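You operate a simulated robot arm through the tools that you are given. There is no shell and no other tool. Be economical: measure what you need, move in short steps, check, and stop when the job is done.

You run a simulated robot arm. Do the job below in one go: nothing can be reset, and whatever is moved stays where it is left.

TASK
Take the square marker and put it on the cream block on the top shelf of the trolley. Put the orange block on the top of the dry box. Open the locker drawer. Any order will do.

The check looks at the end state, three seconds after you hand in, the way a careful person would. Anything else that was tipped, shoved, dropped, spilled or broken makes it a failure.

THE ROBOT
A 7-joint arm with a fingered hand on a trunk, on a base that drives. Base frame: it is fixed to the floor where the robot stands at the start and does not move with it; the origin is under the middle of the robot, x ahead of it, y to its left, z up; the surface under the hand at the start is at about z = 0.802. Readings come in m, degrees, newtons and seconds.
Its first joint turns from -166.0 to 166.0 degrees. Places, roughly: cream block [4, -0.75, 0.75]; locker drawer [-2.6, 3.2, 0.8]; top of the dry box [4.9, 0.4, 1.4]. Payload 4 kg.
The TCP is the grasp point between the finger pads, 0.03 m short of the fingertips. In the tool frame z runs along the fingers and y along their closing line. Largest opening 0.104 m; the body of the gripper starts 0.035 m behind the TCP. The gripper is a hand of 4 fingers: y runs from the thumb to the fingers, the wrist lies at [-0.015, -0.113, -0.19] in the tool frame, and closing takes about 1.5 s.
Orientation is told as [roll, pitch, yaw] about the base's x, y, z axes, in that order, counted from this pose: with the fingers straight down and the wrist toward the robot, the tool's x, y and z point along [0, 1, 0], [1, 0, 0] and [0, 0, -1] of the base frame.

THE INTERFACE
- The arm moves only by the tool servo_tool. Its argument "moves" is one flat list of numbers, 6 for each row, row after row: the shift along the base's x, y, z in units of 20 mm (1.0 is 20 mm), then the turn, a rotation vector about the base's x, y, z in units of 8 degrees (1.0 is 8 degrees). In form: [tx, ty, tz, ax, ay, az, tx, ty, tz, ax, ay, az, ...]. A call has 1 to 20 rows; each row shifts and turns the commanded pose from where the row before left it. "claw" is the opening in per cent of the stroke, from 0 (shut) to 100 (fully open), set as the call begins (left out, the last holds). A call with a number of a shift or a turn outside -1 to 1 is refused whole. Each row takes 0.2 s and may step no farther than 0.05 m and 8.6 degrees from the row before; otherwise, or with a gripper value out of range, the whole call is refused. Where a pose cannot be reached the arm comes as near as it can. A force on the tool above 40 N (or 10 N above the force at the start of the call, whichever is more), or a blocked arm, ends the call early, and 0.2 s more pass. Each finger travels about 0.153 m/s and halts on what it meets, pressing with about 30 N; the grip force reading is that of the motor and also rises with nothing between the fingers. The clock runs only during rows and for 0.2 s after the last one: add rows that do not move to give the fingers time. The reply holds the time, the measured pose of the TCP, the force on the tool along the base axes, the opening and the grip force, in the units named above and with some noise, with the torque about the TCP (base axes, N m) and any sound that the robot's microphone picked up, and new pictures: "show" is both (left out), scene, wrist or none.
- Cameras (640 x 400 px; columns grow to the right, rows downward): "scene" is now at [0.3076, 0.1475, 1.235]; the picture's right is [-0.53, -0.85, 0.00], its down [-0.44, 0.27, -0.86] and it looks along [0.73, -0.45, -0.51] (base axes); focal length 278 px, centre (320, 200). "wrist" rides on the gripper at [0.061, -0.092, -0.13] in the tool frame; the picture's right is [-0.81, 0.28, -0.52], its down [-0.53, -0.71, 0.46] and it looks along [-0.24, 0.64, 0.72] (tool axes); focal length 275 px, centre (320, 200).
- base_move(legs): drives the robot by 1 to 6 legs, each [ahead, left, turn to the left] in m, m and degrees, along the robot's own axes; the way and the turn of a leg run together, so that a leg with both is an arc; at most 1.5 m and 180 degrees a leg. The arm and the cameras ride along, it lands a little off, and it stops where it bumps. It gives what a move gives, and a new picture of the scene camera.
- move_fingers(index, middle, ring, thumb_bend, thumb_turn): sets how far each is bent, from 0 (flat) to 100 (curled in); at 30 the hand is open as for a grip, at 70 the pads meet at the TCP. One left out holds its place. A second passes; each finger stops where it meets its share of the squeeze, and holds until it gets a number again. A gripper value or a shape takes the hand back. It gives what a move gives, with no picture; readings hold the bend of each and the force on the fingers (four entries, about 0 where the hand has none), thumb and palm. thumb_turn goes from beside the hand (0) to across from the fingers (100), as for a grip.
- preshape(shape): the hand has 4 fingers and takes this shape, open, in about a second: jaw (thumb against the fingers, like two jaws); tri (thumb and two fingers); tip (a fingertip pinch); poke (one finger out to press); point (the index stretched); flat (the hand flat); cup (the hand cupped); fist (a fist). The gripper value then closes the fingers along that shape, each until it touches; the sizes above hold for jaw. It gives what a move gives, with no picture.
- aim_head(pan, tilt): turns the head with the scene camera to pan (to the left, within 143 degrees either way) and tilt (down, from -29 to 69), counted from straight ahead of the robot. It gives what a move gives, and a new picture of the scene camera.
- measure_at(camera, pixels): for up to 12 pixels [column, row] of the newest picture of that camera ("zoom" is the newest enlarged one), the place [x, y, z] in the base frame of the surface seen there, good to about 0.002 m, but the place of the scene camera against the robot may be out by one fixed shift of up to 0.012 m in any direction. No time passes.
- close_up(camera, box): a new picture of the part [left, top, right, bottom] of that camera's present view, enlarged. No time passes.
- job_done(): hands the job in; it is judged then, once.

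Go step by step. Measure first, check grasps and placings, and put right what went wrong. The budget is 110 turns and 260 pictures, counting those below and the enlarged ones. Unless the task says otherwise, let go and move clear before handing in, and close with one line.

The tools are called after "Emit:" as name(argument=value, ...) on one line, values as JSON. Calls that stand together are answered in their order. servo_tool: Moves the arm, as the interface text tells. Its arguments: {"type":"object","properties":{"moves":{"type":"array","items":{"type":"number"}},"claw":{"type":"number"},"show":{"type":"string","enum":["both","scene","wrist","none"]}},"required":["moves"]} The other tools are called the same way: preshape (shape) gives the hand a shape; move_fingers (index, middle, ring, thumb_bend, thumb_turn) moves the fingers one by one; base_move (legs) drives the base; aim_head (pan, tilt) turns the head that bears the scene camera; measure_at (camera, pixels) gives the place of the surface under pixels of a picture; close_up (camera, box) takes an enlarged picture of a part of a camera's view; job_done () hands the job in.

At the start:

```text
clock: 0.0
position: [0.7348, 0.048, 1.0891]
tcp_rot: [0.0, 0.0, 0.1]
wrist_force: [-0.2, 0.3, 0.7]
moment: [-0.01, 0.01, -0.01]
opening: 0.1036
grasp_force: 0.0
shape: jaw
bend: [30.0, 30.0, 30.0, 30.0, 98.0]
finger forces: [0.0, 0.0, 0.1, 0.0, 0.0, 0.0]
robot x, y, heading: [-0.0019, 0.0029, 0.2]
head pan, tilt: [-32.0, 30.8]
```

scene: 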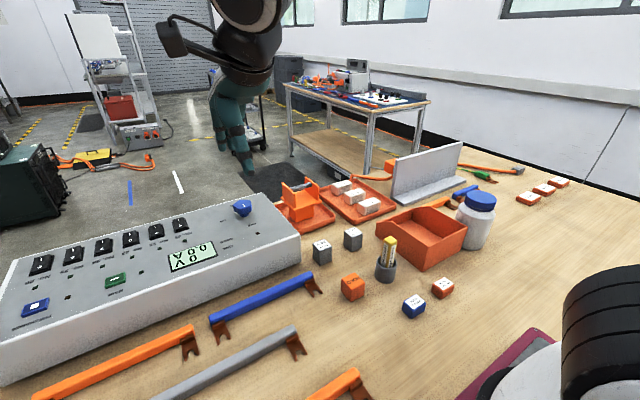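
wrist: 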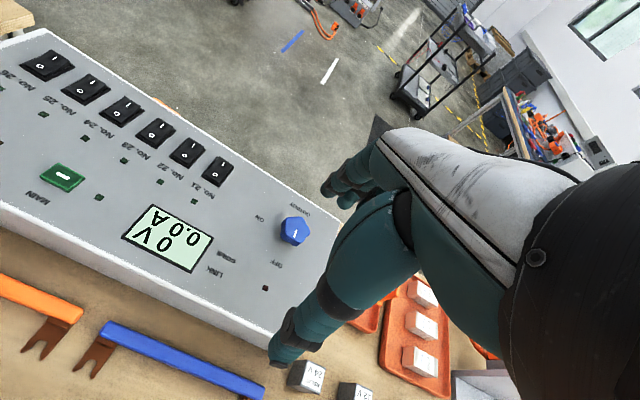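

The table holds several blocks, and a yellow-tipped object stands in a grey holder at about (387,255). I'll zoom in to identify things.

Emit:
close_up(camera="scene", box=[270, 150, 510, 330])

Emit:
close_up(camera="scene", box=[190, 20, 450, 190])

Emit:
measure_at(camera="scene", pixels=[[352, 280], [352, 294], [388, 245], [386, 268], [443, 284], [414, 302], [322, 244], [353, 233], [300, 190], [530, 196]])

```text
2.22 times, centred on (390, 240) of scene
```

zoom: 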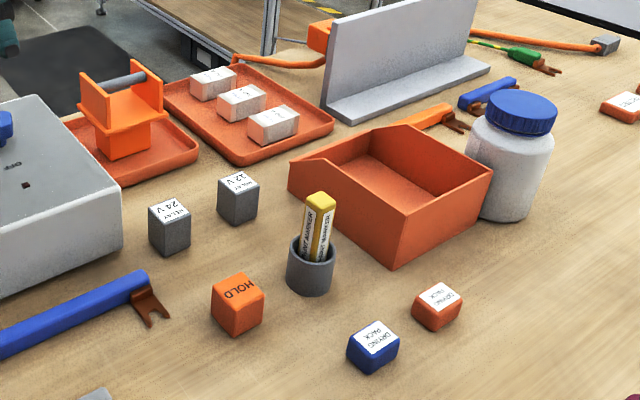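

```text
2.35 times, centred on (320, 105) of scene
```

zoom: 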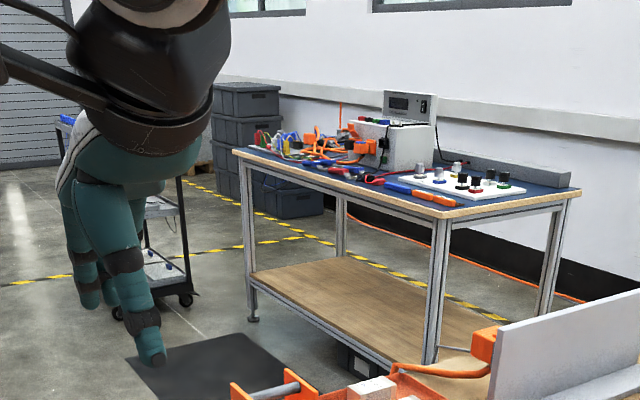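

```text
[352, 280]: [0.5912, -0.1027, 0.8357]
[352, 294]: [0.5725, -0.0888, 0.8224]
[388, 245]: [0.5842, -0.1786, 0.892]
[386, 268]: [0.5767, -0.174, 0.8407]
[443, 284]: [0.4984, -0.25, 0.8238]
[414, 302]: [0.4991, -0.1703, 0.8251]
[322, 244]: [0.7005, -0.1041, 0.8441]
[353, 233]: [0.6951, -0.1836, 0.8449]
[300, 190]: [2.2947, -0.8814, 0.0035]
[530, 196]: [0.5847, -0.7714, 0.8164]
```

The square marker stands in the grey cup, and the HOLD cube is the orange block. Now I'll look around for the trolley, dry box and locker.

Emit:
aim_head(pan=0, tilt=15)

Emit:
aim_head(pan=75, tilt=20)

Emit:
aim_head(pan=130, tilt=20)

Emit:
aim_head(pan=-80, tilt=25)

Emit:
aim_head(pan=-140, tilt=25)

```text
clock: 1.0
position: [0.735, 0.0478, 1.0888]
tcp_rot: [0.0, 0.1, 0.0]
wrist_force: [-0.1, -0.4, 0.5]
moment: [0.02, -0.02, 0.0]
opening: 0.1036
grasp_force: 0.0
shape: jaw
bend: [30.0, 30.0, 30.0, 30.0, 98.0]
finger forces: [0.0, 0.1, 0.1, 0.0, 0.0, 0.0]
robot x, y, heading: [-0.0015, -0.0035, -0.0]
head pan, tilt: [0.0, 15.0]
```

scene: 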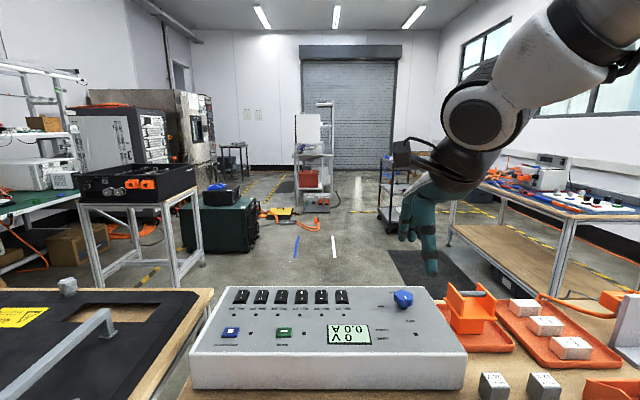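

```text
clock: 2.4
position: [0.7349, 0.0475, 1.0899]
tcp_rot: [-0.1, 0.0, 0.0]
wrist_force: [0.4, 0.5, -0.1]
moment: [0.0, 0.0, -0.01]
opening: 0.1035
grasp_force: 0.0
shape: jaw
bend: [30.0, 30.0, 30.0, 30.0, 98.0]
finger forces: [0.0, 0.0, 0.1, 0.1, 0.0, 0.0]
robot x, y, heading: [0.0019, 0.0027, -0.2]
head pan, tilt: [75.0, 20.0]
```

scene: 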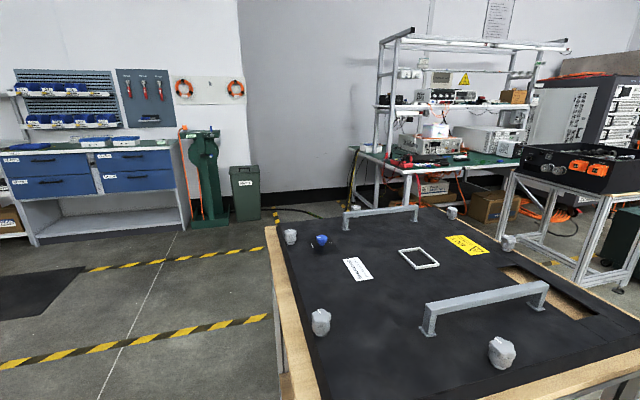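

```text
clock: 3.7
position: [0.7361, 0.0466, 1.0886]
tcp_rot: [0.0, 0.0, 0.0]
wrist_force: [0.5, -0.3, -0.1]
moment: [0.03, 0.03, -0.01]
opening: 0.1036
grasp_force: 0.0
shape: jaw
bend: [30.0, 30.0, 30.0, 30.0, 98.0]
finger forces: [0.1, 0.0, 0.0, 0.0, 0.0, 0.0]
robot x, y, heading: [0.0014, 0.0018, 0.1]
head pan, tilt: [130.0, 20.0]
```

scene: 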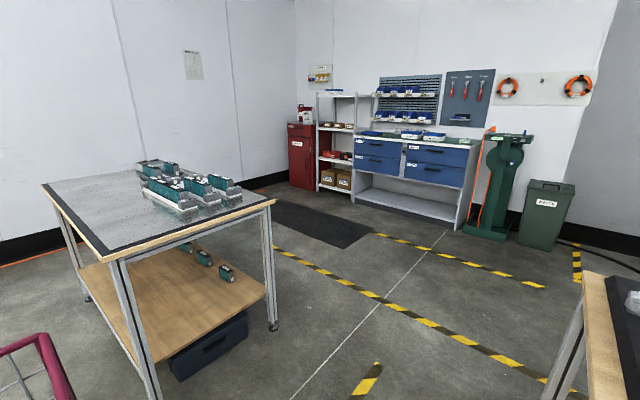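

```text
clock: 6.7
position: [0.7334, 0.0471, 1.0888]
tcp_rot: [0.1, 0.0, 0.0]
wrist_force: [0.3, 0.0, 0.7]
moment: [-0.02, 0.0, -0.05]
opening: 0.1036
grasp_force: 0.0
shape: jaw
bend: [30.0, 30.0, 30.0, 30.0, 98.0]
finger forces: [0.0, 0.0, 0.0, 0.1, 0.1, 0.0]
robot x, y, heading: [0.0009, 0.0017, 0.1]
head pan, tilt: [-80.0, 25.0]
```

scene: 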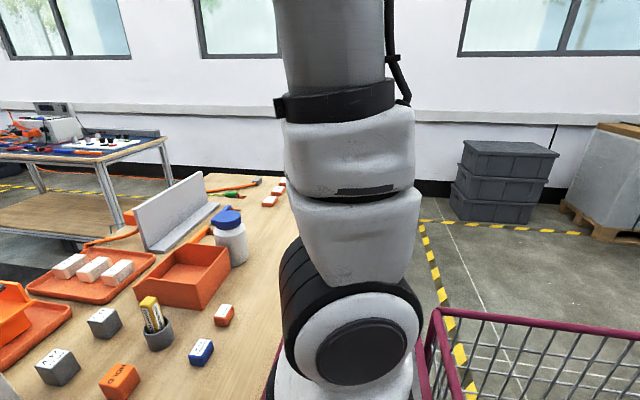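

```text
clock: 8.0
position: [0.7349, 0.0483, 1.0888]
tcp_rot: [0.0, 0.0, 0.0]
wrist_force: [-0.4, -0.2, 0.4]
moment: [-0.03, 0.0, -0.03]
opening: 0.1036
grasp_force: 0.3
shape: jaw
bend: [30.0, 30.0, 30.0, 30.0, 98.0]
finger forces: [0.0, 0.1, 0.1, 0.0, 0.0, 0.1]
robot x, y, heading: [-0.0003, 0.001, 0.1]
head pan, tilt: [-140.0, 25.0]
```

scene: 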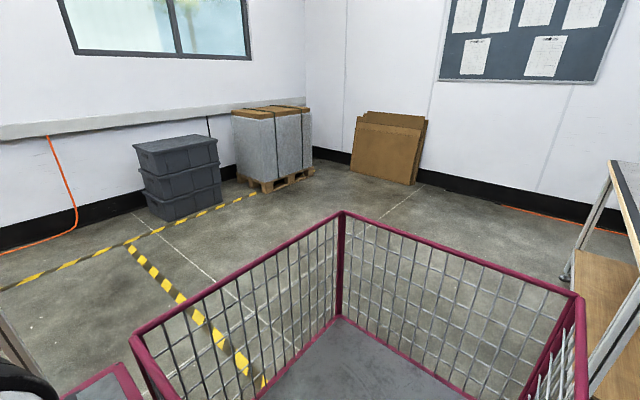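

A magenta wire basket sits close behind/right of the robot. I'll measure it and look at the labels.

Emit:
measure_at(camera="scene", pixels=[[342, 213], [135, 345], [575, 297], [340, 318], [580, 390], [110, 380], [420, 380], [615, 170], [600, 270]])

Emit:
aim_head(pan=-115, tilt=65)

Emit:
aim_head(pan=140, tilt=60)

```text
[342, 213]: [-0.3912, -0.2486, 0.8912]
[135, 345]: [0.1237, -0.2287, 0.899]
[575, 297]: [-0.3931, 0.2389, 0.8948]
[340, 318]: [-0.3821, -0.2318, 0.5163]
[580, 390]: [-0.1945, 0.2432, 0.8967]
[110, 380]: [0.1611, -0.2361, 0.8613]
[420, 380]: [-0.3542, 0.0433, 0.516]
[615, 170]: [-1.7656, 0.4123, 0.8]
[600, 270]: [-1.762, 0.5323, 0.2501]
```

```text
clock: 9.1
position: [0.736, 0.0472, 1.0879]
tcp_rot: [0.0, 0.0, 0.0]
wrist_force: [0.3, -0.1, -0.2]
moment: [0.0, 0.0, 0.0]
opening: 0.1036
grasp_force: 0.0
shape: jaw
bend: [30.0, 30.0, 30.0, 30.0, 98.0]
finger forces: [0.0, 0.0, 0.1, 0.0, 0.0, 0.0]
robot x, y, heading: [-0.0021, 0.0007, -0.1]
head pan, tilt: [-115.0, 65.0]
```

scene: 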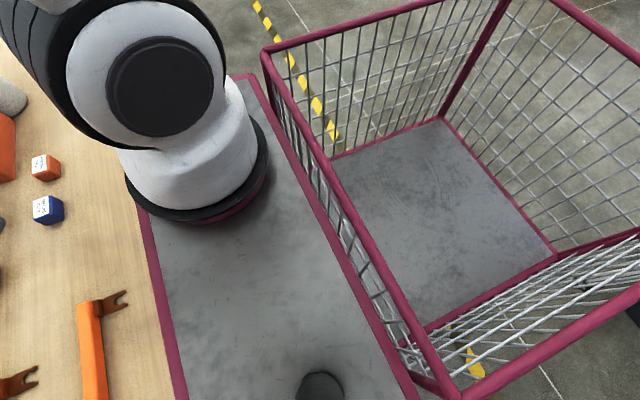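

```text
clock: 12.7
position: [0.7349, 0.0477, 1.0891]
tcp_rot: [-0.1, 0.0, 0.0]
wrist_force: [0.3, 0.5, -0.2]
moment: [0.03, 0.0, 0.02]
opening: 0.1036
grasp_force: 0.1
shape: jaw
bend: [30.0, 30.0, 30.0, 30.0, 98.0]
finger forces: [0.0, 0.0, 0.1, 0.0, 0.0, 0.0]
robot x, y, heading: [-0.0013, -0.0042, 0.2]
head pan, tilt: [140.0, 60.0]
```

scene: 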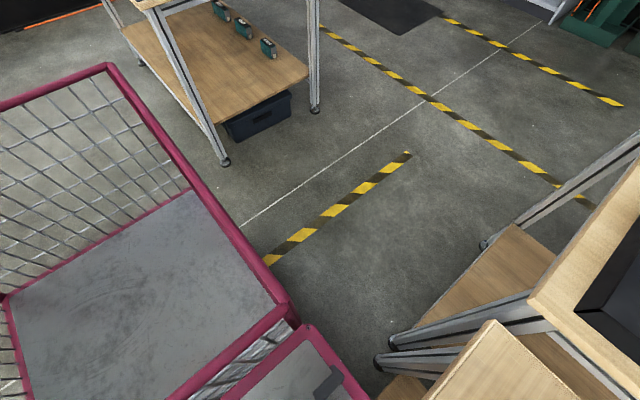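

The basket is the robot's own (the robot is a cart with a deck at z≈0.86). I'll find the arm base and look at the locker labels.

Emit:
aim_head(pan=125, tilt=8)

Emit:
close_up(camera="scene", box=[250, 60, 530, 235])

Emit:
aim_head(pan=-115, tilt=65)

Emit:
measure_at(camera="scene", pixels=[[125, 190], [200, 220], [265, 170], [140, 200], [180, 390], [240, 75], [415, 390], [215, 260], [325, 380]])

```text
clock: 13.9
position: [0.7347, 0.0473, 1.0894]
tcp_rot: [0.0, -0.1, -0.1]
wrist_force: [0.3, -0.2, 0.0]
moment: [0.0, 0.02, 0.01]
opening: 0.1035
grasp_force: 0.1
shape: jaw
bend: [30.0, 30.0, 30.0, 30.0, 98.0]
finger forces: [0.0, 0.1, 0.1, 0.0, 0.0, 0.0]
robot x, y, heading: [0.0036, -0.0003, -0.1]
head pan, tilt: [125.0, 8.0]
```

scene: 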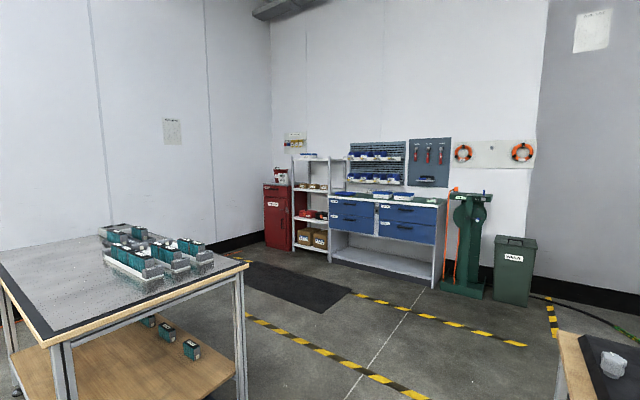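

```text
2.29 times, centred on (390, 148) of scene
```

zoom: 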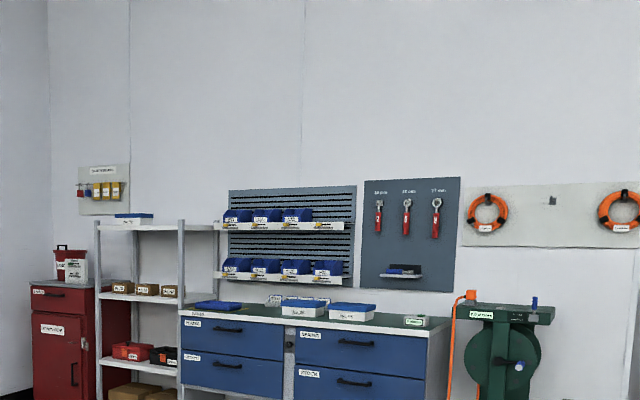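

```text
clock: 17.3
position: [0.7347, 0.0467, 1.0885]
tcp_rot: [0.0, -0.1, -0.1]
wrist_force: [0.1, 0.3, -0.4]
moment: [0.02, 0.0, 0.0]
opening: 0.1035
grasp_force: 0.0
shape: jaw
bend: [30.0, 30.0, 30.0, 30.0, 98.0]
finger forces: [0.0, 0.1, 0.0, 0.0, 0.0, 0.1]
robot x, y, heading: [-0.0045, 0.0006, -0.1]
head pan, tilt: [-115.0, 65.0]
```

scene: 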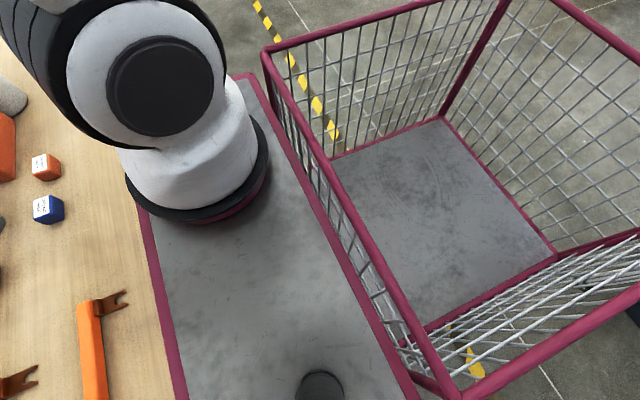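

```text
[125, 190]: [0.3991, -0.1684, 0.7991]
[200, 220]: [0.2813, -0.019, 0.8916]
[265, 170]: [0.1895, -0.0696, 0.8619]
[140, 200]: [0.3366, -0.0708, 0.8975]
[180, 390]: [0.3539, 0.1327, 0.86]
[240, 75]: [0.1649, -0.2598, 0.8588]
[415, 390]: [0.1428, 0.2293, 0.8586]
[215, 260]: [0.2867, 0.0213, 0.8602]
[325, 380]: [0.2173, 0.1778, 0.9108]
```

The arm base is at about (0.26,-0.1) on the deck and the objects are slightly too close (x≈0.58). I'll back off 0.16 m and look at the marker.

Emit:
base_move(legs=[[-0.16, 0, 0]])

Emit:
aim_head(pan=-25, tilt=40)

Emit:
close_up(camera="scene", box=[240, 120, 400, 220])

```text
clock: 18.7
position: [0.5772, 0.047, 1.088]
tcp_rot: [0.0, 0.1, -0.1]
wrist_force: [-0.1, -0.4, -0.2]
moment: [0.01, 0.0, 0.01]
opening: 0.104
grasp_force: 0.1
shape: jaw
bend: [30.0, 30.0, 30.0, 30.0, 98.0]
finger forces: [0.0, 0.1, 0.0, 0.1, 0.1, 0.0]
robot x, y, heading: [-0.1577, 0.0006, -0.1]
head pan, tilt: [-115.0, 65.0]
```

scene: 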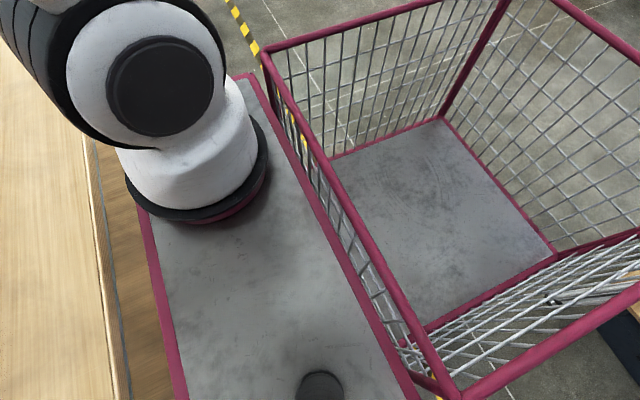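

```text
clock: 20.3
position: [0.5768, 0.0454, 1.0884]
tcp_rot: [0.1, 0.0, -0.1]
wrist_force: [0.3, 0.1, -0.9]
moment: [-0.01, 0.01, -0.02]
opening: 0.1036
grasp_force: 0.1
shape: jaw
bend: [30.0, 30.0, 30.0, 30.0, 98.0]
finger forces: [0.0, 0.1, 0.0, 0.0, 0.0, 0.1]
robot x, y, heading: [-0.1565, -0.0018, 0.0]
head pan, tilt: [-25.0, 40.0]
```

scene: 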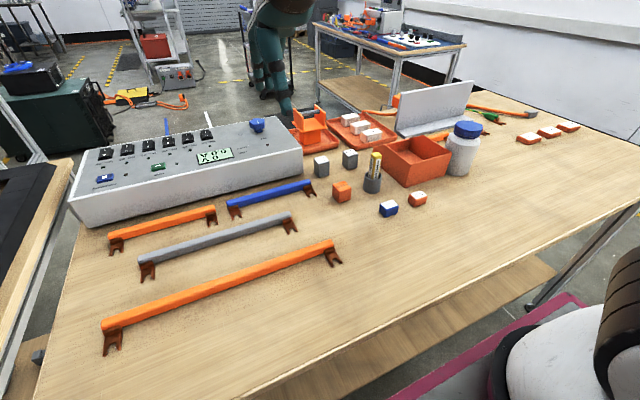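

```text
4.00 times, centred on (320, 170) of scene
```

zoom: 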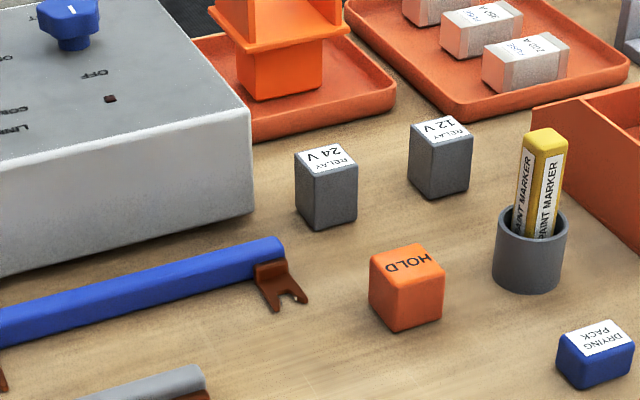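

Marker and HOLD cube are clearly visible; measuring them.

Emit:
measure_at(camera="zoom", pixels=[[545, 135], [530, 190], [553, 195], [545, 228], [505, 225], [565, 220], [525, 285], [408, 258], [372, 255], [443, 265], [405, 300], [375, 317]])

Emit:
measure_at(camera="scene", pixels=[[341, 186], [375, 155], [373, 185], [415, 145], [420, 185], [350, 155], [388, 205], [330, 330]])

```text
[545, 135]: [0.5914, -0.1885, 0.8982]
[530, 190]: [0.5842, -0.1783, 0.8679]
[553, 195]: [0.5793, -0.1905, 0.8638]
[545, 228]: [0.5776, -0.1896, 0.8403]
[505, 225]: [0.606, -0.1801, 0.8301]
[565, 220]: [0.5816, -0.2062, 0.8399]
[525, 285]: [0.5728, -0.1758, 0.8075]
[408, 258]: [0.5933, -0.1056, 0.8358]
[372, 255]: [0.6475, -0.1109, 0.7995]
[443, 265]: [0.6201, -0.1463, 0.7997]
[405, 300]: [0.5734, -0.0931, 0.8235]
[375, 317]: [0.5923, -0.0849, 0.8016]
```

```text
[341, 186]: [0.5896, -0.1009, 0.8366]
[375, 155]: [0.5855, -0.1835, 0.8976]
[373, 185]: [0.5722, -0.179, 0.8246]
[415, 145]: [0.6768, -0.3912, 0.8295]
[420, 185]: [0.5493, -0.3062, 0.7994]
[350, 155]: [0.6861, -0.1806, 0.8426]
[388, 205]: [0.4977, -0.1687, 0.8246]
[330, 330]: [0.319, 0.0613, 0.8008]
```

The marker's top is at about (0.588,-0.187,0.898) and the cup rim is at z≈0.84. I'll move the hand above it, keeping z≈1.0.

Emit:
servo_tool(moves=[0, -1, -0.3, 0, 0, 0, 0, -1, -0.3, 0, 0, 0, 0, -1, -0.3, 0, 0, 0, 0, -1, -0.3, 0, 0, 0, 0, -1, -0.3, 0, 0, 0, 0, -1, -0.3, 0, 0, 0, 0, -1, -0.3, 0, 0, 0, 0, -1, -0.3, 0, 0, 0, 0, -1, -0.3, 0, 0, 0, 0, -1, -0.3, 0, 0, 0, 0, -1, -0.3, 0, 0, 0, 0.3, -0.5, -0.3, 0, 0, 0], claw=100)

```text
clock: 22.9
position: [0.5835, -0.1851, 1.0164]
tcp_rot: [0.0, -0.1, -0.1]
wrist_force: [-0.2, -0.2, 0.6]
moment: [0.01, -0.06, 0.02]
opening: 0.1035
grasp_force: 0.1
shape: jaw
bend: [30.0, 30.0, 30.0, 30.0, 98.0]
finger forces: [0.0, 0.0, 0.0, 0.1, 0.0, 0.0]
robot x, y, heading: [-0.156, -0.0005, -0.1]
head pan, tilt: [-25.0, 40.0]
```

scene: 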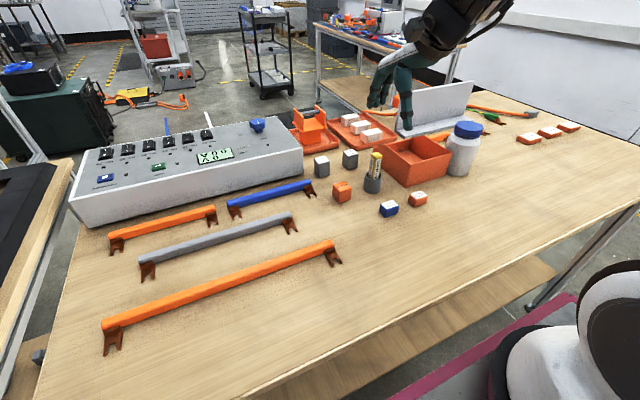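
wrist: 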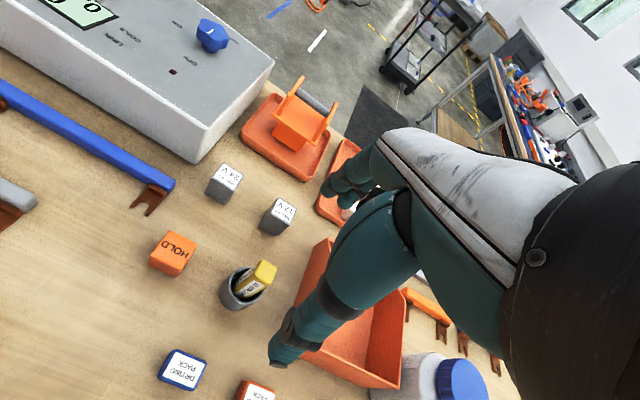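

The trolley is now unobstructed at (265,40) and the marker appears in the wrist view at (265,272). I'll measure both.

Emit:
measure_at(camera="wrist", pixels=[[264, 270], [247, 289], [225, 285], [258, 298], [172, 240], [155, 262], [177, 262], [172, 252], [290, 340], [333, 190]])

Emit:
close_up(camera="scene", box=[225, 0, 321, 60])

Emit:
close_up(camera="wrist", box=[140, 200, 400, 400])

```text
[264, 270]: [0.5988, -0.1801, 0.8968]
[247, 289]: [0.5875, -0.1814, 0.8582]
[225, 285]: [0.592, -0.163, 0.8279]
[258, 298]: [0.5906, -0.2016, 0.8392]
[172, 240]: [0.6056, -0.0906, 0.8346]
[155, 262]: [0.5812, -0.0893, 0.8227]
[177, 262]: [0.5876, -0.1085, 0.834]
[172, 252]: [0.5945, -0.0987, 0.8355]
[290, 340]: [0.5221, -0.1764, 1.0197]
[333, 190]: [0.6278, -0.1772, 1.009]
```

```text
6.67 times, centred on (273, 30) of scene
```

zoom: 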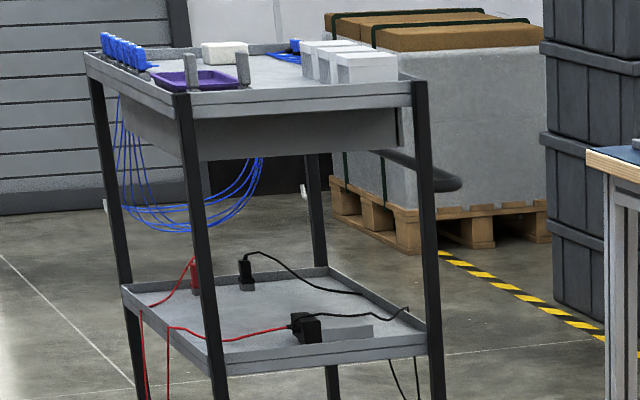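

```text
2.00 times, centred on (270, 300) of wrist
```

zoom: 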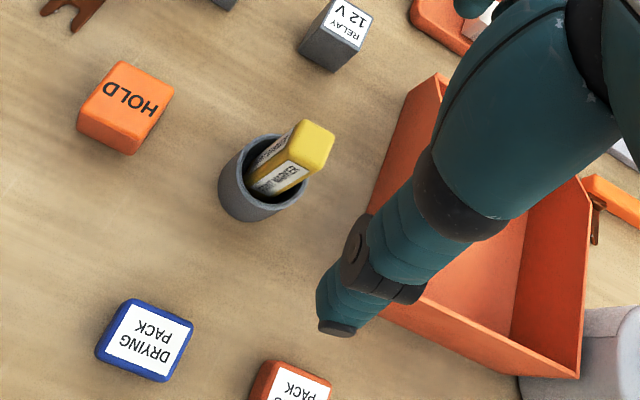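

Wrist measurements put the marker axis at about (0.595,-0.181) with its top at z 0.897. I'll descend to z≈0.877, with the fingertips still above the rim, and check before closing.

Emit:
servo_tool(moves=[0.52, 0.2, -1, 0, 0, 0, 0, 0, -1, 0, 0, 0, 0, 0, -1, 0, 0, 0, 0, 0, -1, 0, 0, 0, 0, 0, -1, 0, 0, 0, 0, 0, -1, 0, 0, 0, 0, 0, -0.9, 0, 0, 0, 0, 0, 0, 0, 0, 0])

Emit:
close_up(camera="scene", box=[300, 100, 460, 200])

```text
clock: 24.7
position: [0.5937, -0.179, 0.8802]
tcp_rot: [0.0, 0.0, -0.1]
wrist_force: [0.0, -0.4, -0.4]
moment: [0.04, 0.02, 0.02]
opening: 0.104
grasp_force: 0.0
shape: jaw
bend: [30.0, 30.0, 30.0, 30.0, 97.0]
finger forces: [0.0, 0.0, 0.0, 0.0, 0.0, 0.1]
robot x, y, heading: [-0.1533, -0.0008, -0.4]
head pan, tilt: [-25.0, 40.0]
```

scene: 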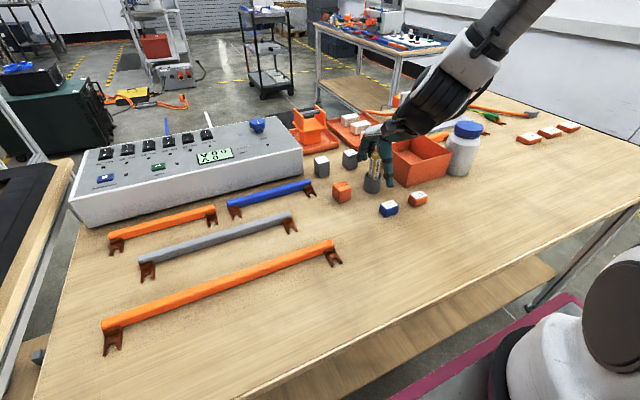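
wrist: 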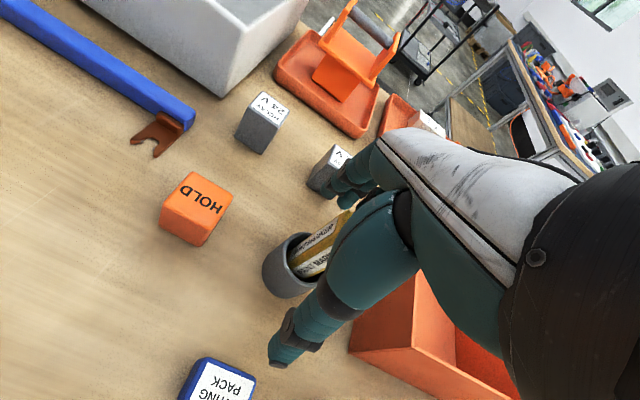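

```text
4.00 times, centred on (380, 150) of scene
```

zoom: 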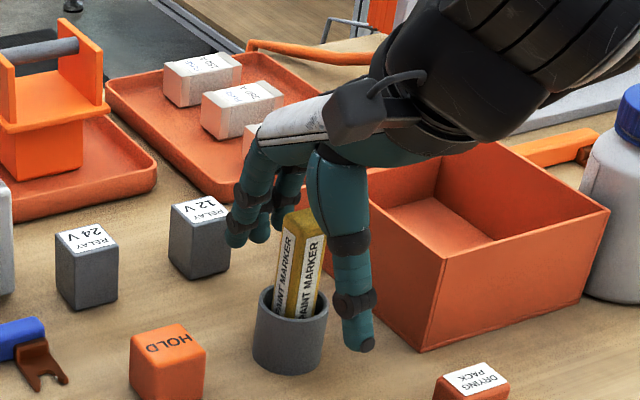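

The marker stands between the thumb and fingers and the cup is clear. Closing now.

Emit:
servo_tool(moves=[0, 0, 0, 0, 0, 0, 0, 0, 0, 0, 0, 0, 0, 0, 0, 0, 0, 0, 0, 0, 0, 0, 0, 0, 0, 0, 0, 0, 0, 0, 0, 0, 0, 0, 0, 0, 0, 0, 0, 0, 0, 0, 0, 0, 0, 0, 0, 0], claw=0)

Emit:
close_up(camera="scene", box=[300, 100, 460, 200])

```text
clock: 26.5
position: [0.593, -0.1792, 0.8786]
tcp_rot: [0.0, 0.0, -0.1]
wrist_force: [-0.5, 0.9, 0.3]
moment: [-0.02, -0.01, 0.0]
opening: 0.0162
grasp_force: 29.6
shape: jaw
bend: [73.0, 61.0, 67.0, 75.0, 100.0]
finger forces: [16.8, 8.6, 0.0, 0.0, 25.6, 0.1]
robot x, y, heading: [-0.158, -0.0018, -0.3]
head pan, tilt: [-25.0, 40.0]
```

scene: 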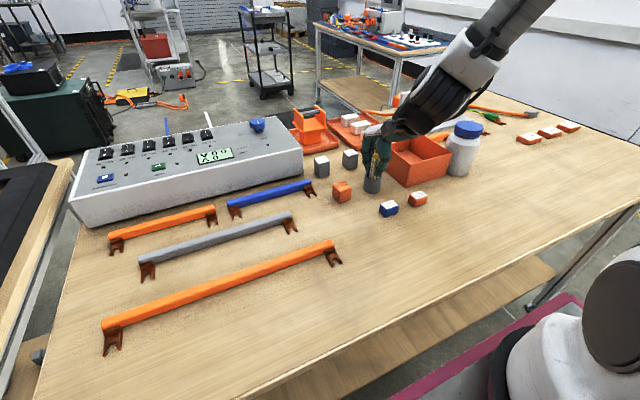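
wrist: 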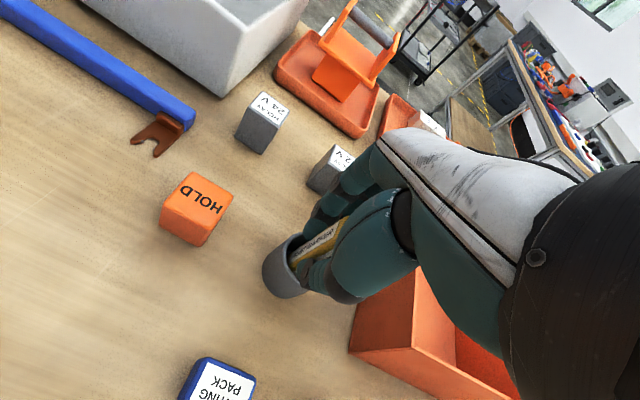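

```text
4.00 times, centred on (380, 150) of scene
```

zoom: 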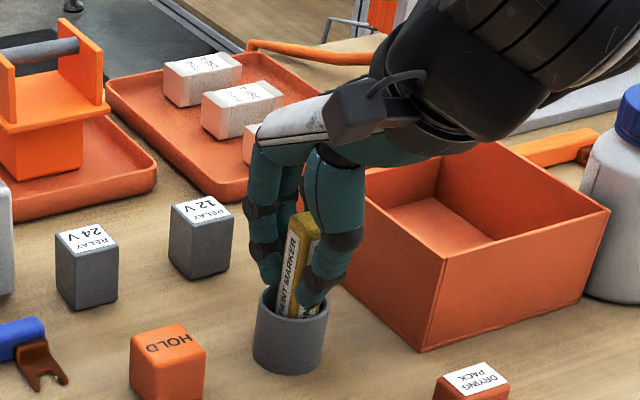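

The marker is gripped (opening 16 mm, 26 N on the thumb). Lifting slowly.

Emit:
servo_tool(moves=[0, 0, 0.5, 0, 0, 0, 0, 0, 0.5, 0, 0, 0, 0, 0, 0.5, 0, 0, 0, 0, 0, 0.5, 0, 0, 0, 0, 0, 1, 0, 0, 0, 0, 0, 1, 0, 0, 0, 0, 0, 1, 0, 0, 0, 0, 0, 1, 0, 0, 0, 0, 0, 1, 0, 0, 0, 0, 0, 1, 0, 0, 0, 0, 0, 1, 0, 0, 0, 0, 0, 1, 0, 0, 0])

Emit:
close_up(camera="scene", box=[300, 20, 520, 200])

```text
clock: 29.1
position: [0.5927, -0.1788, 1.0793]
tcp_rot: [-0.1, 0.0, -0.1]
wrist_force: [-0.3, -0.6, -0.4]
moment: [0.02, -0.01, 0.04]
opening: 0.0162
grasp_force: 29.6
shape: jaw
bend: [73.0, 61.0, 67.0, 75.0, 100.0]
finger forces: [16.0, 8.8, 0.1, 0.1, 25.5, 0.0]
robot x, y, heading: [-0.1568, 0.0025, -0.1]
head pan, tilt: [-25.0, 40.0]
```

scene: 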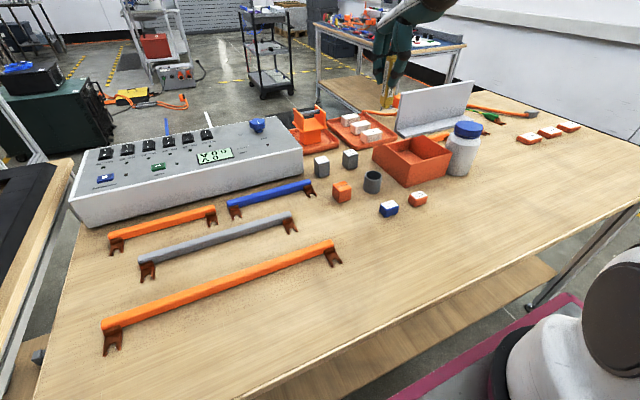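
wrist: 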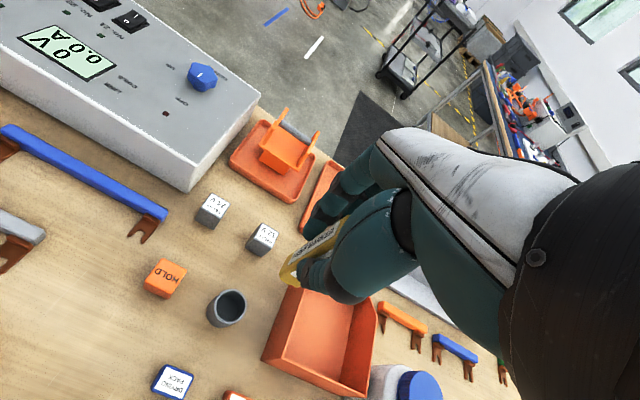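

```text
2.22 times, centred on (410, 110) of scene
```

zoom: 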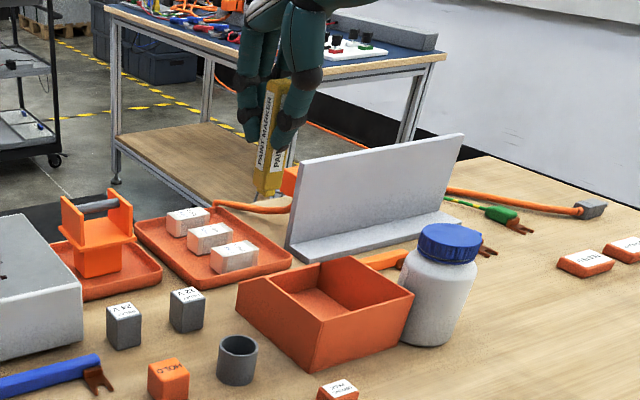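

The marker is held cleanly with its lower end free. Now I'll map the route around the bench.

Emit:
measure_at(camera="scene", pixels=[[75, 165], [40, 388], [50, 200], [638, 208], [480, 85], [300, 108], [245, 82], [290, 95], [165, 92], [240, 60], [370, 190], [200, 130]])

Emit:
aim_head(pan=-5, tilt=20)

Emit:
aim_head(pan=30, tilt=35)

Emit:
aim_head(pan=-70, tilt=35)

```text
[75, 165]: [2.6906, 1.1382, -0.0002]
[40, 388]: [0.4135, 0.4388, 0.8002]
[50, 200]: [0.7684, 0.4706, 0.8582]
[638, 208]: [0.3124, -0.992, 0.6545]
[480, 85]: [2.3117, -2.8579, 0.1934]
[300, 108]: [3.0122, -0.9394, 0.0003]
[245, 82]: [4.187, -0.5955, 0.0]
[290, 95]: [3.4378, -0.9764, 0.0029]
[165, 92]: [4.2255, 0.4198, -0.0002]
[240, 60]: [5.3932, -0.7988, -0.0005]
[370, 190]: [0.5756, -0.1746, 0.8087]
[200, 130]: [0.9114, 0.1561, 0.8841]
```

```text
clock: 29.9
position: [0.5939, -0.1794, 1.0791]
tcp_rot: [0.0, 0.0, -0.1]
wrist_force: [0.9, -0.1, -0.6]
moment: [0.01, -0.01, 0.0]
opening: 0.0161
grasp_force: 30.1
shape: jaw
bend: [73.0, 61.0, 67.0, 75.0, 100.0]
finger forces: [16.2, 8.7, 0.0, 0.0, 25.6, 0.0]
robot x, y, heading: [-0.1575, 0.0001, -0.1]
head pan, tilt: [-5.0, 20.0]
```

scene: 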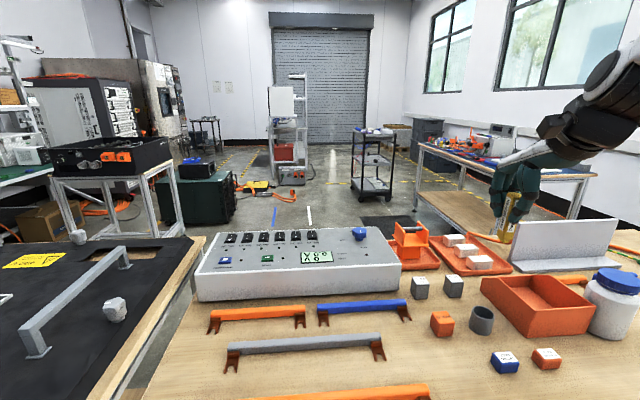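

```text
clock: 31.0
position: [0.5934, -0.1799, 1.0789]
tcp_rot: [-0.1, 0.0, -0.2]
wrist_force: [-0.2, -0.2, -0.2]
moment: [0.01, 0.02, 0.01]
opening: 0.016
grasp_force: 29.8
shape: jaw
bend: [73.0, 61.0, 67.0, 75.0, 100.0]
finger forces: [16.1, 8.8, 0.1, 0.1, 25.5, 0.0]
robot x, y, heading: [-0.1562, -0.0005, -0.4]
head pan, tilt: [30.0, 35.0]
```

scene: 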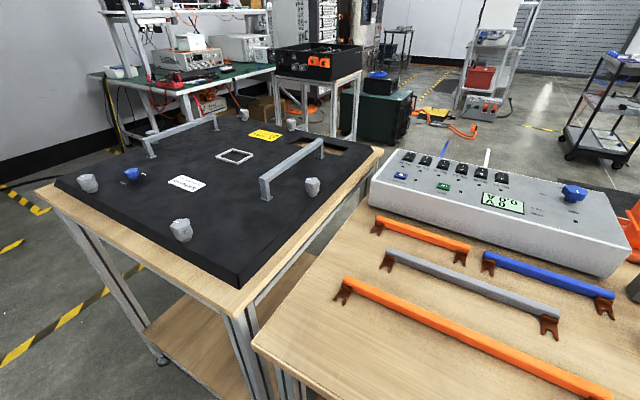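

```text
clock: 32.7
position: [0.5934, -0.18, 1.0783]
tcp_rot: [0.0, 0.0, -0.1]
wrist_force: [0.5, 0.6, -0.3]
moment: [-0.01, -0.01, 0.0]
opening: 0.0158
grasp_force: 30.2
shape: jaw
bend: [73.0, 61.0, 67.0, 75.0, 100.0]
finger forces: [16.1, 8.8, 0.1, 0.0, 25.7, 0.0]
robot x, y, heading: [-0.1582, 0.0, -0.2]
head pan, tilt: [-70.0, 35.0]
```

scene: 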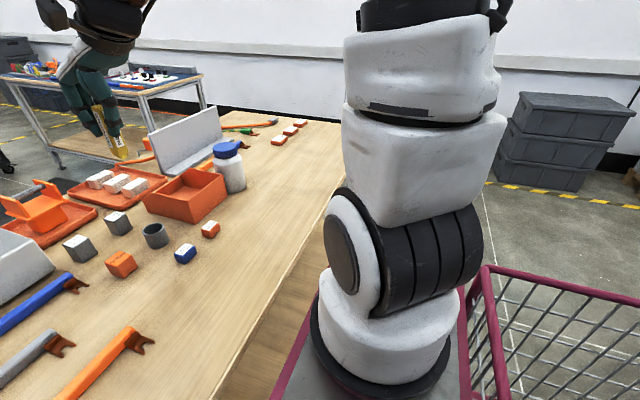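

I'll measure the bench ends, wall base and black-table extents.

Emit:
measure_at(camera="scene", pixels=[[225, 112], [335, 124], [325, 190], [250, 345], [490, 260], [505, 180], [560, 188], [620, 195], [155, 95], [205, 110], [60, 180], [20, 160]])

Emit:
aim_head(pan=45, tilt=35)

Emit:
measure_at(camera="scene", pixels=[[100, 180], [150, 250], [395, 220], [370, 155], [300, 130], [470, 190], [440, 110], [500, 120], [380, 310], [560, 110], [30, 260], [250, 345]])

```text
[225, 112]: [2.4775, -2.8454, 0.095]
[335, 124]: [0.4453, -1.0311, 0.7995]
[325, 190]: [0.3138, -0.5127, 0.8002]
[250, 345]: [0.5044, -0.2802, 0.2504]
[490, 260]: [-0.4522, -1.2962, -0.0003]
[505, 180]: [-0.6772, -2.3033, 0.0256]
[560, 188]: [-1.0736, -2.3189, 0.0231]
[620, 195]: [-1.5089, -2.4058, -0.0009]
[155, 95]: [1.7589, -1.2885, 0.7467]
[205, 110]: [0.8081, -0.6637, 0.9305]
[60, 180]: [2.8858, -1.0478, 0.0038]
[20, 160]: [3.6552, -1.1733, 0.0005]
```

```text
clock: 34.7
position: [0.5933, -0.1805, 1.0786]
tcp_rot: [-0.1, -0.1, -0.2]
wrist_force: [-0.5, 0.4, 0.2]
moment: [0.01, 0.02, 0.01]
opening: 0.0161
grasp_force: 29.4
shape: jaw
bend: [73.0, 61.0, 67.0, 75.0, 100.0]
finger forces: [16.1, 8.8, 0.0, 0.0, 25.6, 0.1]
robot x, y, heading: [-0.1561, 0.0014, -0.1]
head pan, tilt: [45.0, 35.0]
```

scene: 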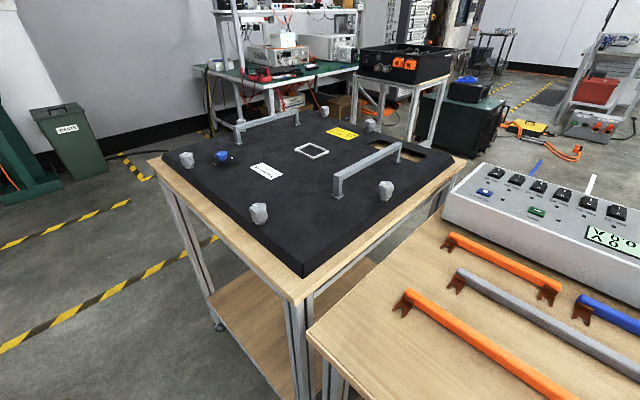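

```text
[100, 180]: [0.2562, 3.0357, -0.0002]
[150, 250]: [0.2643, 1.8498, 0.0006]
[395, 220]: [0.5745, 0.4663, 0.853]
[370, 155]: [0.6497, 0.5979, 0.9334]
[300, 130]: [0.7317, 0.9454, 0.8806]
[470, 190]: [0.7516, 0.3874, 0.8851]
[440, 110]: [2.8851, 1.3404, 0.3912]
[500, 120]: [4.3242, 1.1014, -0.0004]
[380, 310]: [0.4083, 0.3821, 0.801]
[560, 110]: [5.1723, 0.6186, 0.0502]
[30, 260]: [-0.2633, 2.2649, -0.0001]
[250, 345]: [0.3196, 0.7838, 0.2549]
```

Now the left-side route: measuring the black table's left edge and the box table/green bench.

Emit:
measure_at(camera="scene", pixels=[[152, 160], [300, 292], [462, 158], [323, 115], [360, 76], [362, 132], [428, 80], [450, 72], [210, 70], [225, 130], [430, 150], [470, 150]])

Emit:
aim_head(pan=20, tilt=15)

Emit:
measure_at(camera="scene", pixels=[[60, 200], [255, 170], [160, 245], [260, 250], [320, 235], [370, 235], [280, 200], [100, 240], [420, 200], [360, 180], [500, 215], [590, 220]])

```text
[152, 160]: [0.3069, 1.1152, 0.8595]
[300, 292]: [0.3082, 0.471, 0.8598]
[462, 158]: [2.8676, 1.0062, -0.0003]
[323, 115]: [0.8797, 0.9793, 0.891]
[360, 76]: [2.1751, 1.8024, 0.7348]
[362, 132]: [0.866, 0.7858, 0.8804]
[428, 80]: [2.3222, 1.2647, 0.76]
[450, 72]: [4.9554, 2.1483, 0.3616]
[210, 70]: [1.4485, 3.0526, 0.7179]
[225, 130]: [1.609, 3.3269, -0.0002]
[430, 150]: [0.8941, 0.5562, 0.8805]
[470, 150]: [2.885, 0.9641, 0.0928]
```

```text
clock: 35.5
position: [0.5932, -0.1798, 1.0794]
tcp_rot: [0.0, 0.0, -0.1]
wrist_force: [0.5, -0.4, 0.5]
moment: [0.0, -0.01, -0.01]
opening: 0.0161
grasp_force: 30.2
shape: jaw
bend: [73.0, 61.0, 67.0, 75.0, 100.0]
finger forces: [16.1, 8.8, 0.0, 0.0, 25.6, 0.0]
robot x, y, heading: [-0.158, -0.0034, -0.2]
head pan, tilt: [20.0, 15.0]
```

scene: 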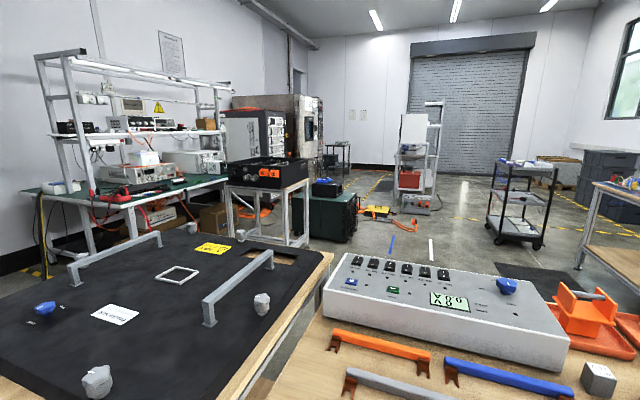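

```text
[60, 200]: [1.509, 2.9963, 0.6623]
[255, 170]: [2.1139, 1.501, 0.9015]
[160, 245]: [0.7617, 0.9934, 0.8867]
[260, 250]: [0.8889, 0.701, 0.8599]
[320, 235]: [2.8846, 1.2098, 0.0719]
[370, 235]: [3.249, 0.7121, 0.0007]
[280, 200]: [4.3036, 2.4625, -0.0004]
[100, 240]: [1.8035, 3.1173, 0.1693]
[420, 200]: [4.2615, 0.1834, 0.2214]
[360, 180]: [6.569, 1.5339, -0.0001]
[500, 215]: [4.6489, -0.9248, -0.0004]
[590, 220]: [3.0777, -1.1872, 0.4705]
```

The right-hand passage is narrow and the left one (around the black table) is wider. One more check of its edges while raising the arm.

Emit:
measure_at(camera="scene", pixels=[[231, 184], [307, 180], [288, 192], [218, 183], [130, 205], [332, 258], [318, 262], [525, 296], [236, 215], [300, 240], [205, 215]])

Emit:
servo_tool(moves=[0, 0, 1, 0, 0, 0, 0, 0, 1, 0, 0, 0, 0, 0, 1, 0, 0, 0, 0, 0, 1, 0, 0, 0, 0, 0, 1, 0, 0, 0, 0, 0, 1, 0, 0, 0, 0, 0, 1, 0, 0, 0], show="none")

```text
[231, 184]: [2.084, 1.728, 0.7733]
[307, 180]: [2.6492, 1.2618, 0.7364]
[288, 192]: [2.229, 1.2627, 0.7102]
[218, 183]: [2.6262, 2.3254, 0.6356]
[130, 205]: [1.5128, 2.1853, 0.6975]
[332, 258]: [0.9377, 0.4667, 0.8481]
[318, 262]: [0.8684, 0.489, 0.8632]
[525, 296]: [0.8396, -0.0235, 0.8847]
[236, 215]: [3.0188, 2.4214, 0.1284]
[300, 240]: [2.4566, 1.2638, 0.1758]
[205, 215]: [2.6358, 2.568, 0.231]
```

```text
clock: 37.1
position: [0.5946, -0.18, 1.2204]
tcp_rot: [0.0, 0.0, -0.1]
wrist_force: [1.2, 0.0, -0.1]
moment: [0.06, -0.01, -0.04]
opening: 0.0153
grasp_force: 29.8
shape: jaw
bend: [73.0, 59.0, 67.0, 78.0, 100.0]
finger forces: [13.5, 13.8, 0.1, 0.0, 22.0, 0.1]
robot x, y, heading: [-0.1588, -0.0001, -0.2]
head pan, tilt: [20.0, 15.0]
```

Green bench front is at y≈2.18 and the box table at x≥2.08, so a path at y≈1.6 is clear. Driving around the left of the black table.

Emit:
base_move(legs=[[0, 1.5, 0], [0, 0.1, 0], [1.46, 0, 0], [0, 0, -90], [1.4, 0.3, 0], [0, 0, 90]])

```text
clock: 66.4
position: [2.4156, 0.1249, 1.2203]
tcp_rot: [0.0, 0.1, 4.7]
wrist_force: [-0.5, 1.0, 0.0]
moment: [-0.01, 0.03, 0.0]
opening: 0.0149
grasp_force: 29.9
shape: jaw
bend: [73.0, 59.0, 67.0, 78.0, 100.0]
finger forces: [14.0, 13.8, 0.1, 0.0, 20.5, 0.0]
robot x, y, heading: [1.649, 0.2452, 4.7]
head pan, tilt: [20.0, 15.0]
```

scene: 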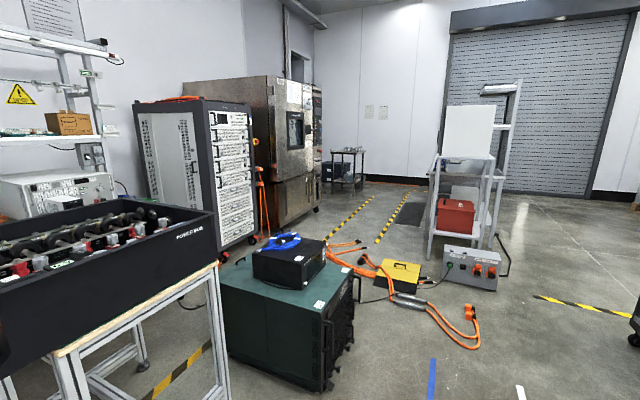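

Arrived at (1.65,0.25) with heading 4.7°. Looking at the trolley and the dry box stand.

Emit:
aim_head(pan=-26, tilt=18)

Emit:
close_up(camera="scene", box=[180, 100, 420, 250])

Emit:
aim_head(pan=2, tilt=5)

Emit:
close_up(camera="scene", box=[190, 100, 430, 250])

```text
clock: 67.6
position: [2.4163, 0.1226, 1.2208]
tcp_rot: [0.0, 0.0, 4.6]
wrist_force: [0.2, -0.1, 0.4]
moment: [-0.02, 0.02, 0.03]
opening: 0.0151
grasp_force: 30.2
shape: jaw
bend: [73.0, 59.0, 67.0, 78.0, 100.0]
finger forces: [14.0, 13.8, 0.0, 0.0, 20.5, 0.1]
robot x, y, heading: [1.6547, 0.2422, 4.5]
head pan, tilt: [-26.0, 18.0]
```

scene: 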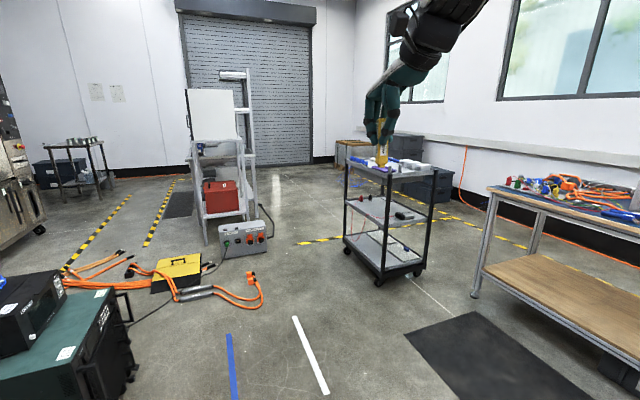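

```text
2.67 times, centred on (300, 175) of scene
```

zoom: 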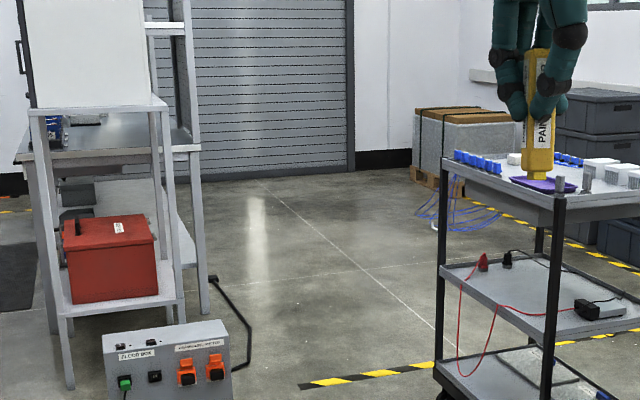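

```text
clock: 68.5
position: [2.4163, 0.1229, 1.2209]
tcp_rot: [0.1, -0.1, 4.7]
wrist_force: [-0.3, 0.2, 0.3]
moment: [-0.02, 0.01, -0.01]
opening: 0.0151
grasp_force: 29.9
shape: jaw
bend: [73.0, 59.0, 67.0, 78.0, 100.0]
finger forces: [13.9, 13.8, 0.0, 0.1, 20.4, 0.0]
robot x, y, heading: [1.6513, 0.243, 4.8]
head pan, tilt: [2.0, 5.0]
```

scene: 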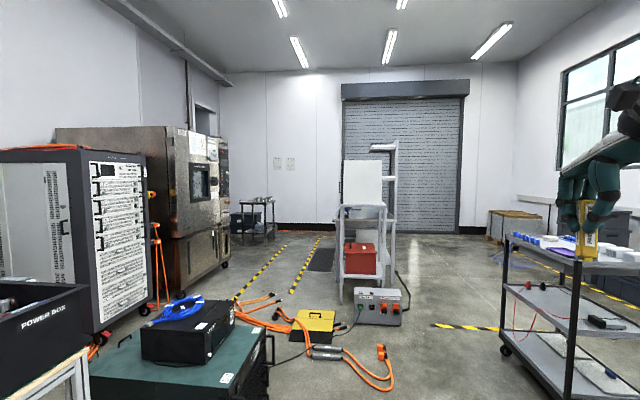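

```text
2.67 times, centred on (310, 175) of scene
```

zoom: 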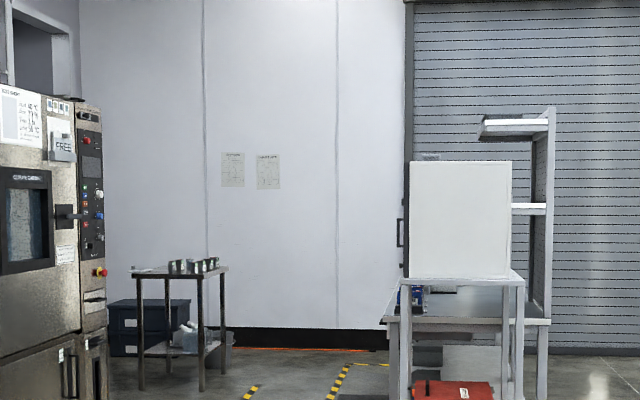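

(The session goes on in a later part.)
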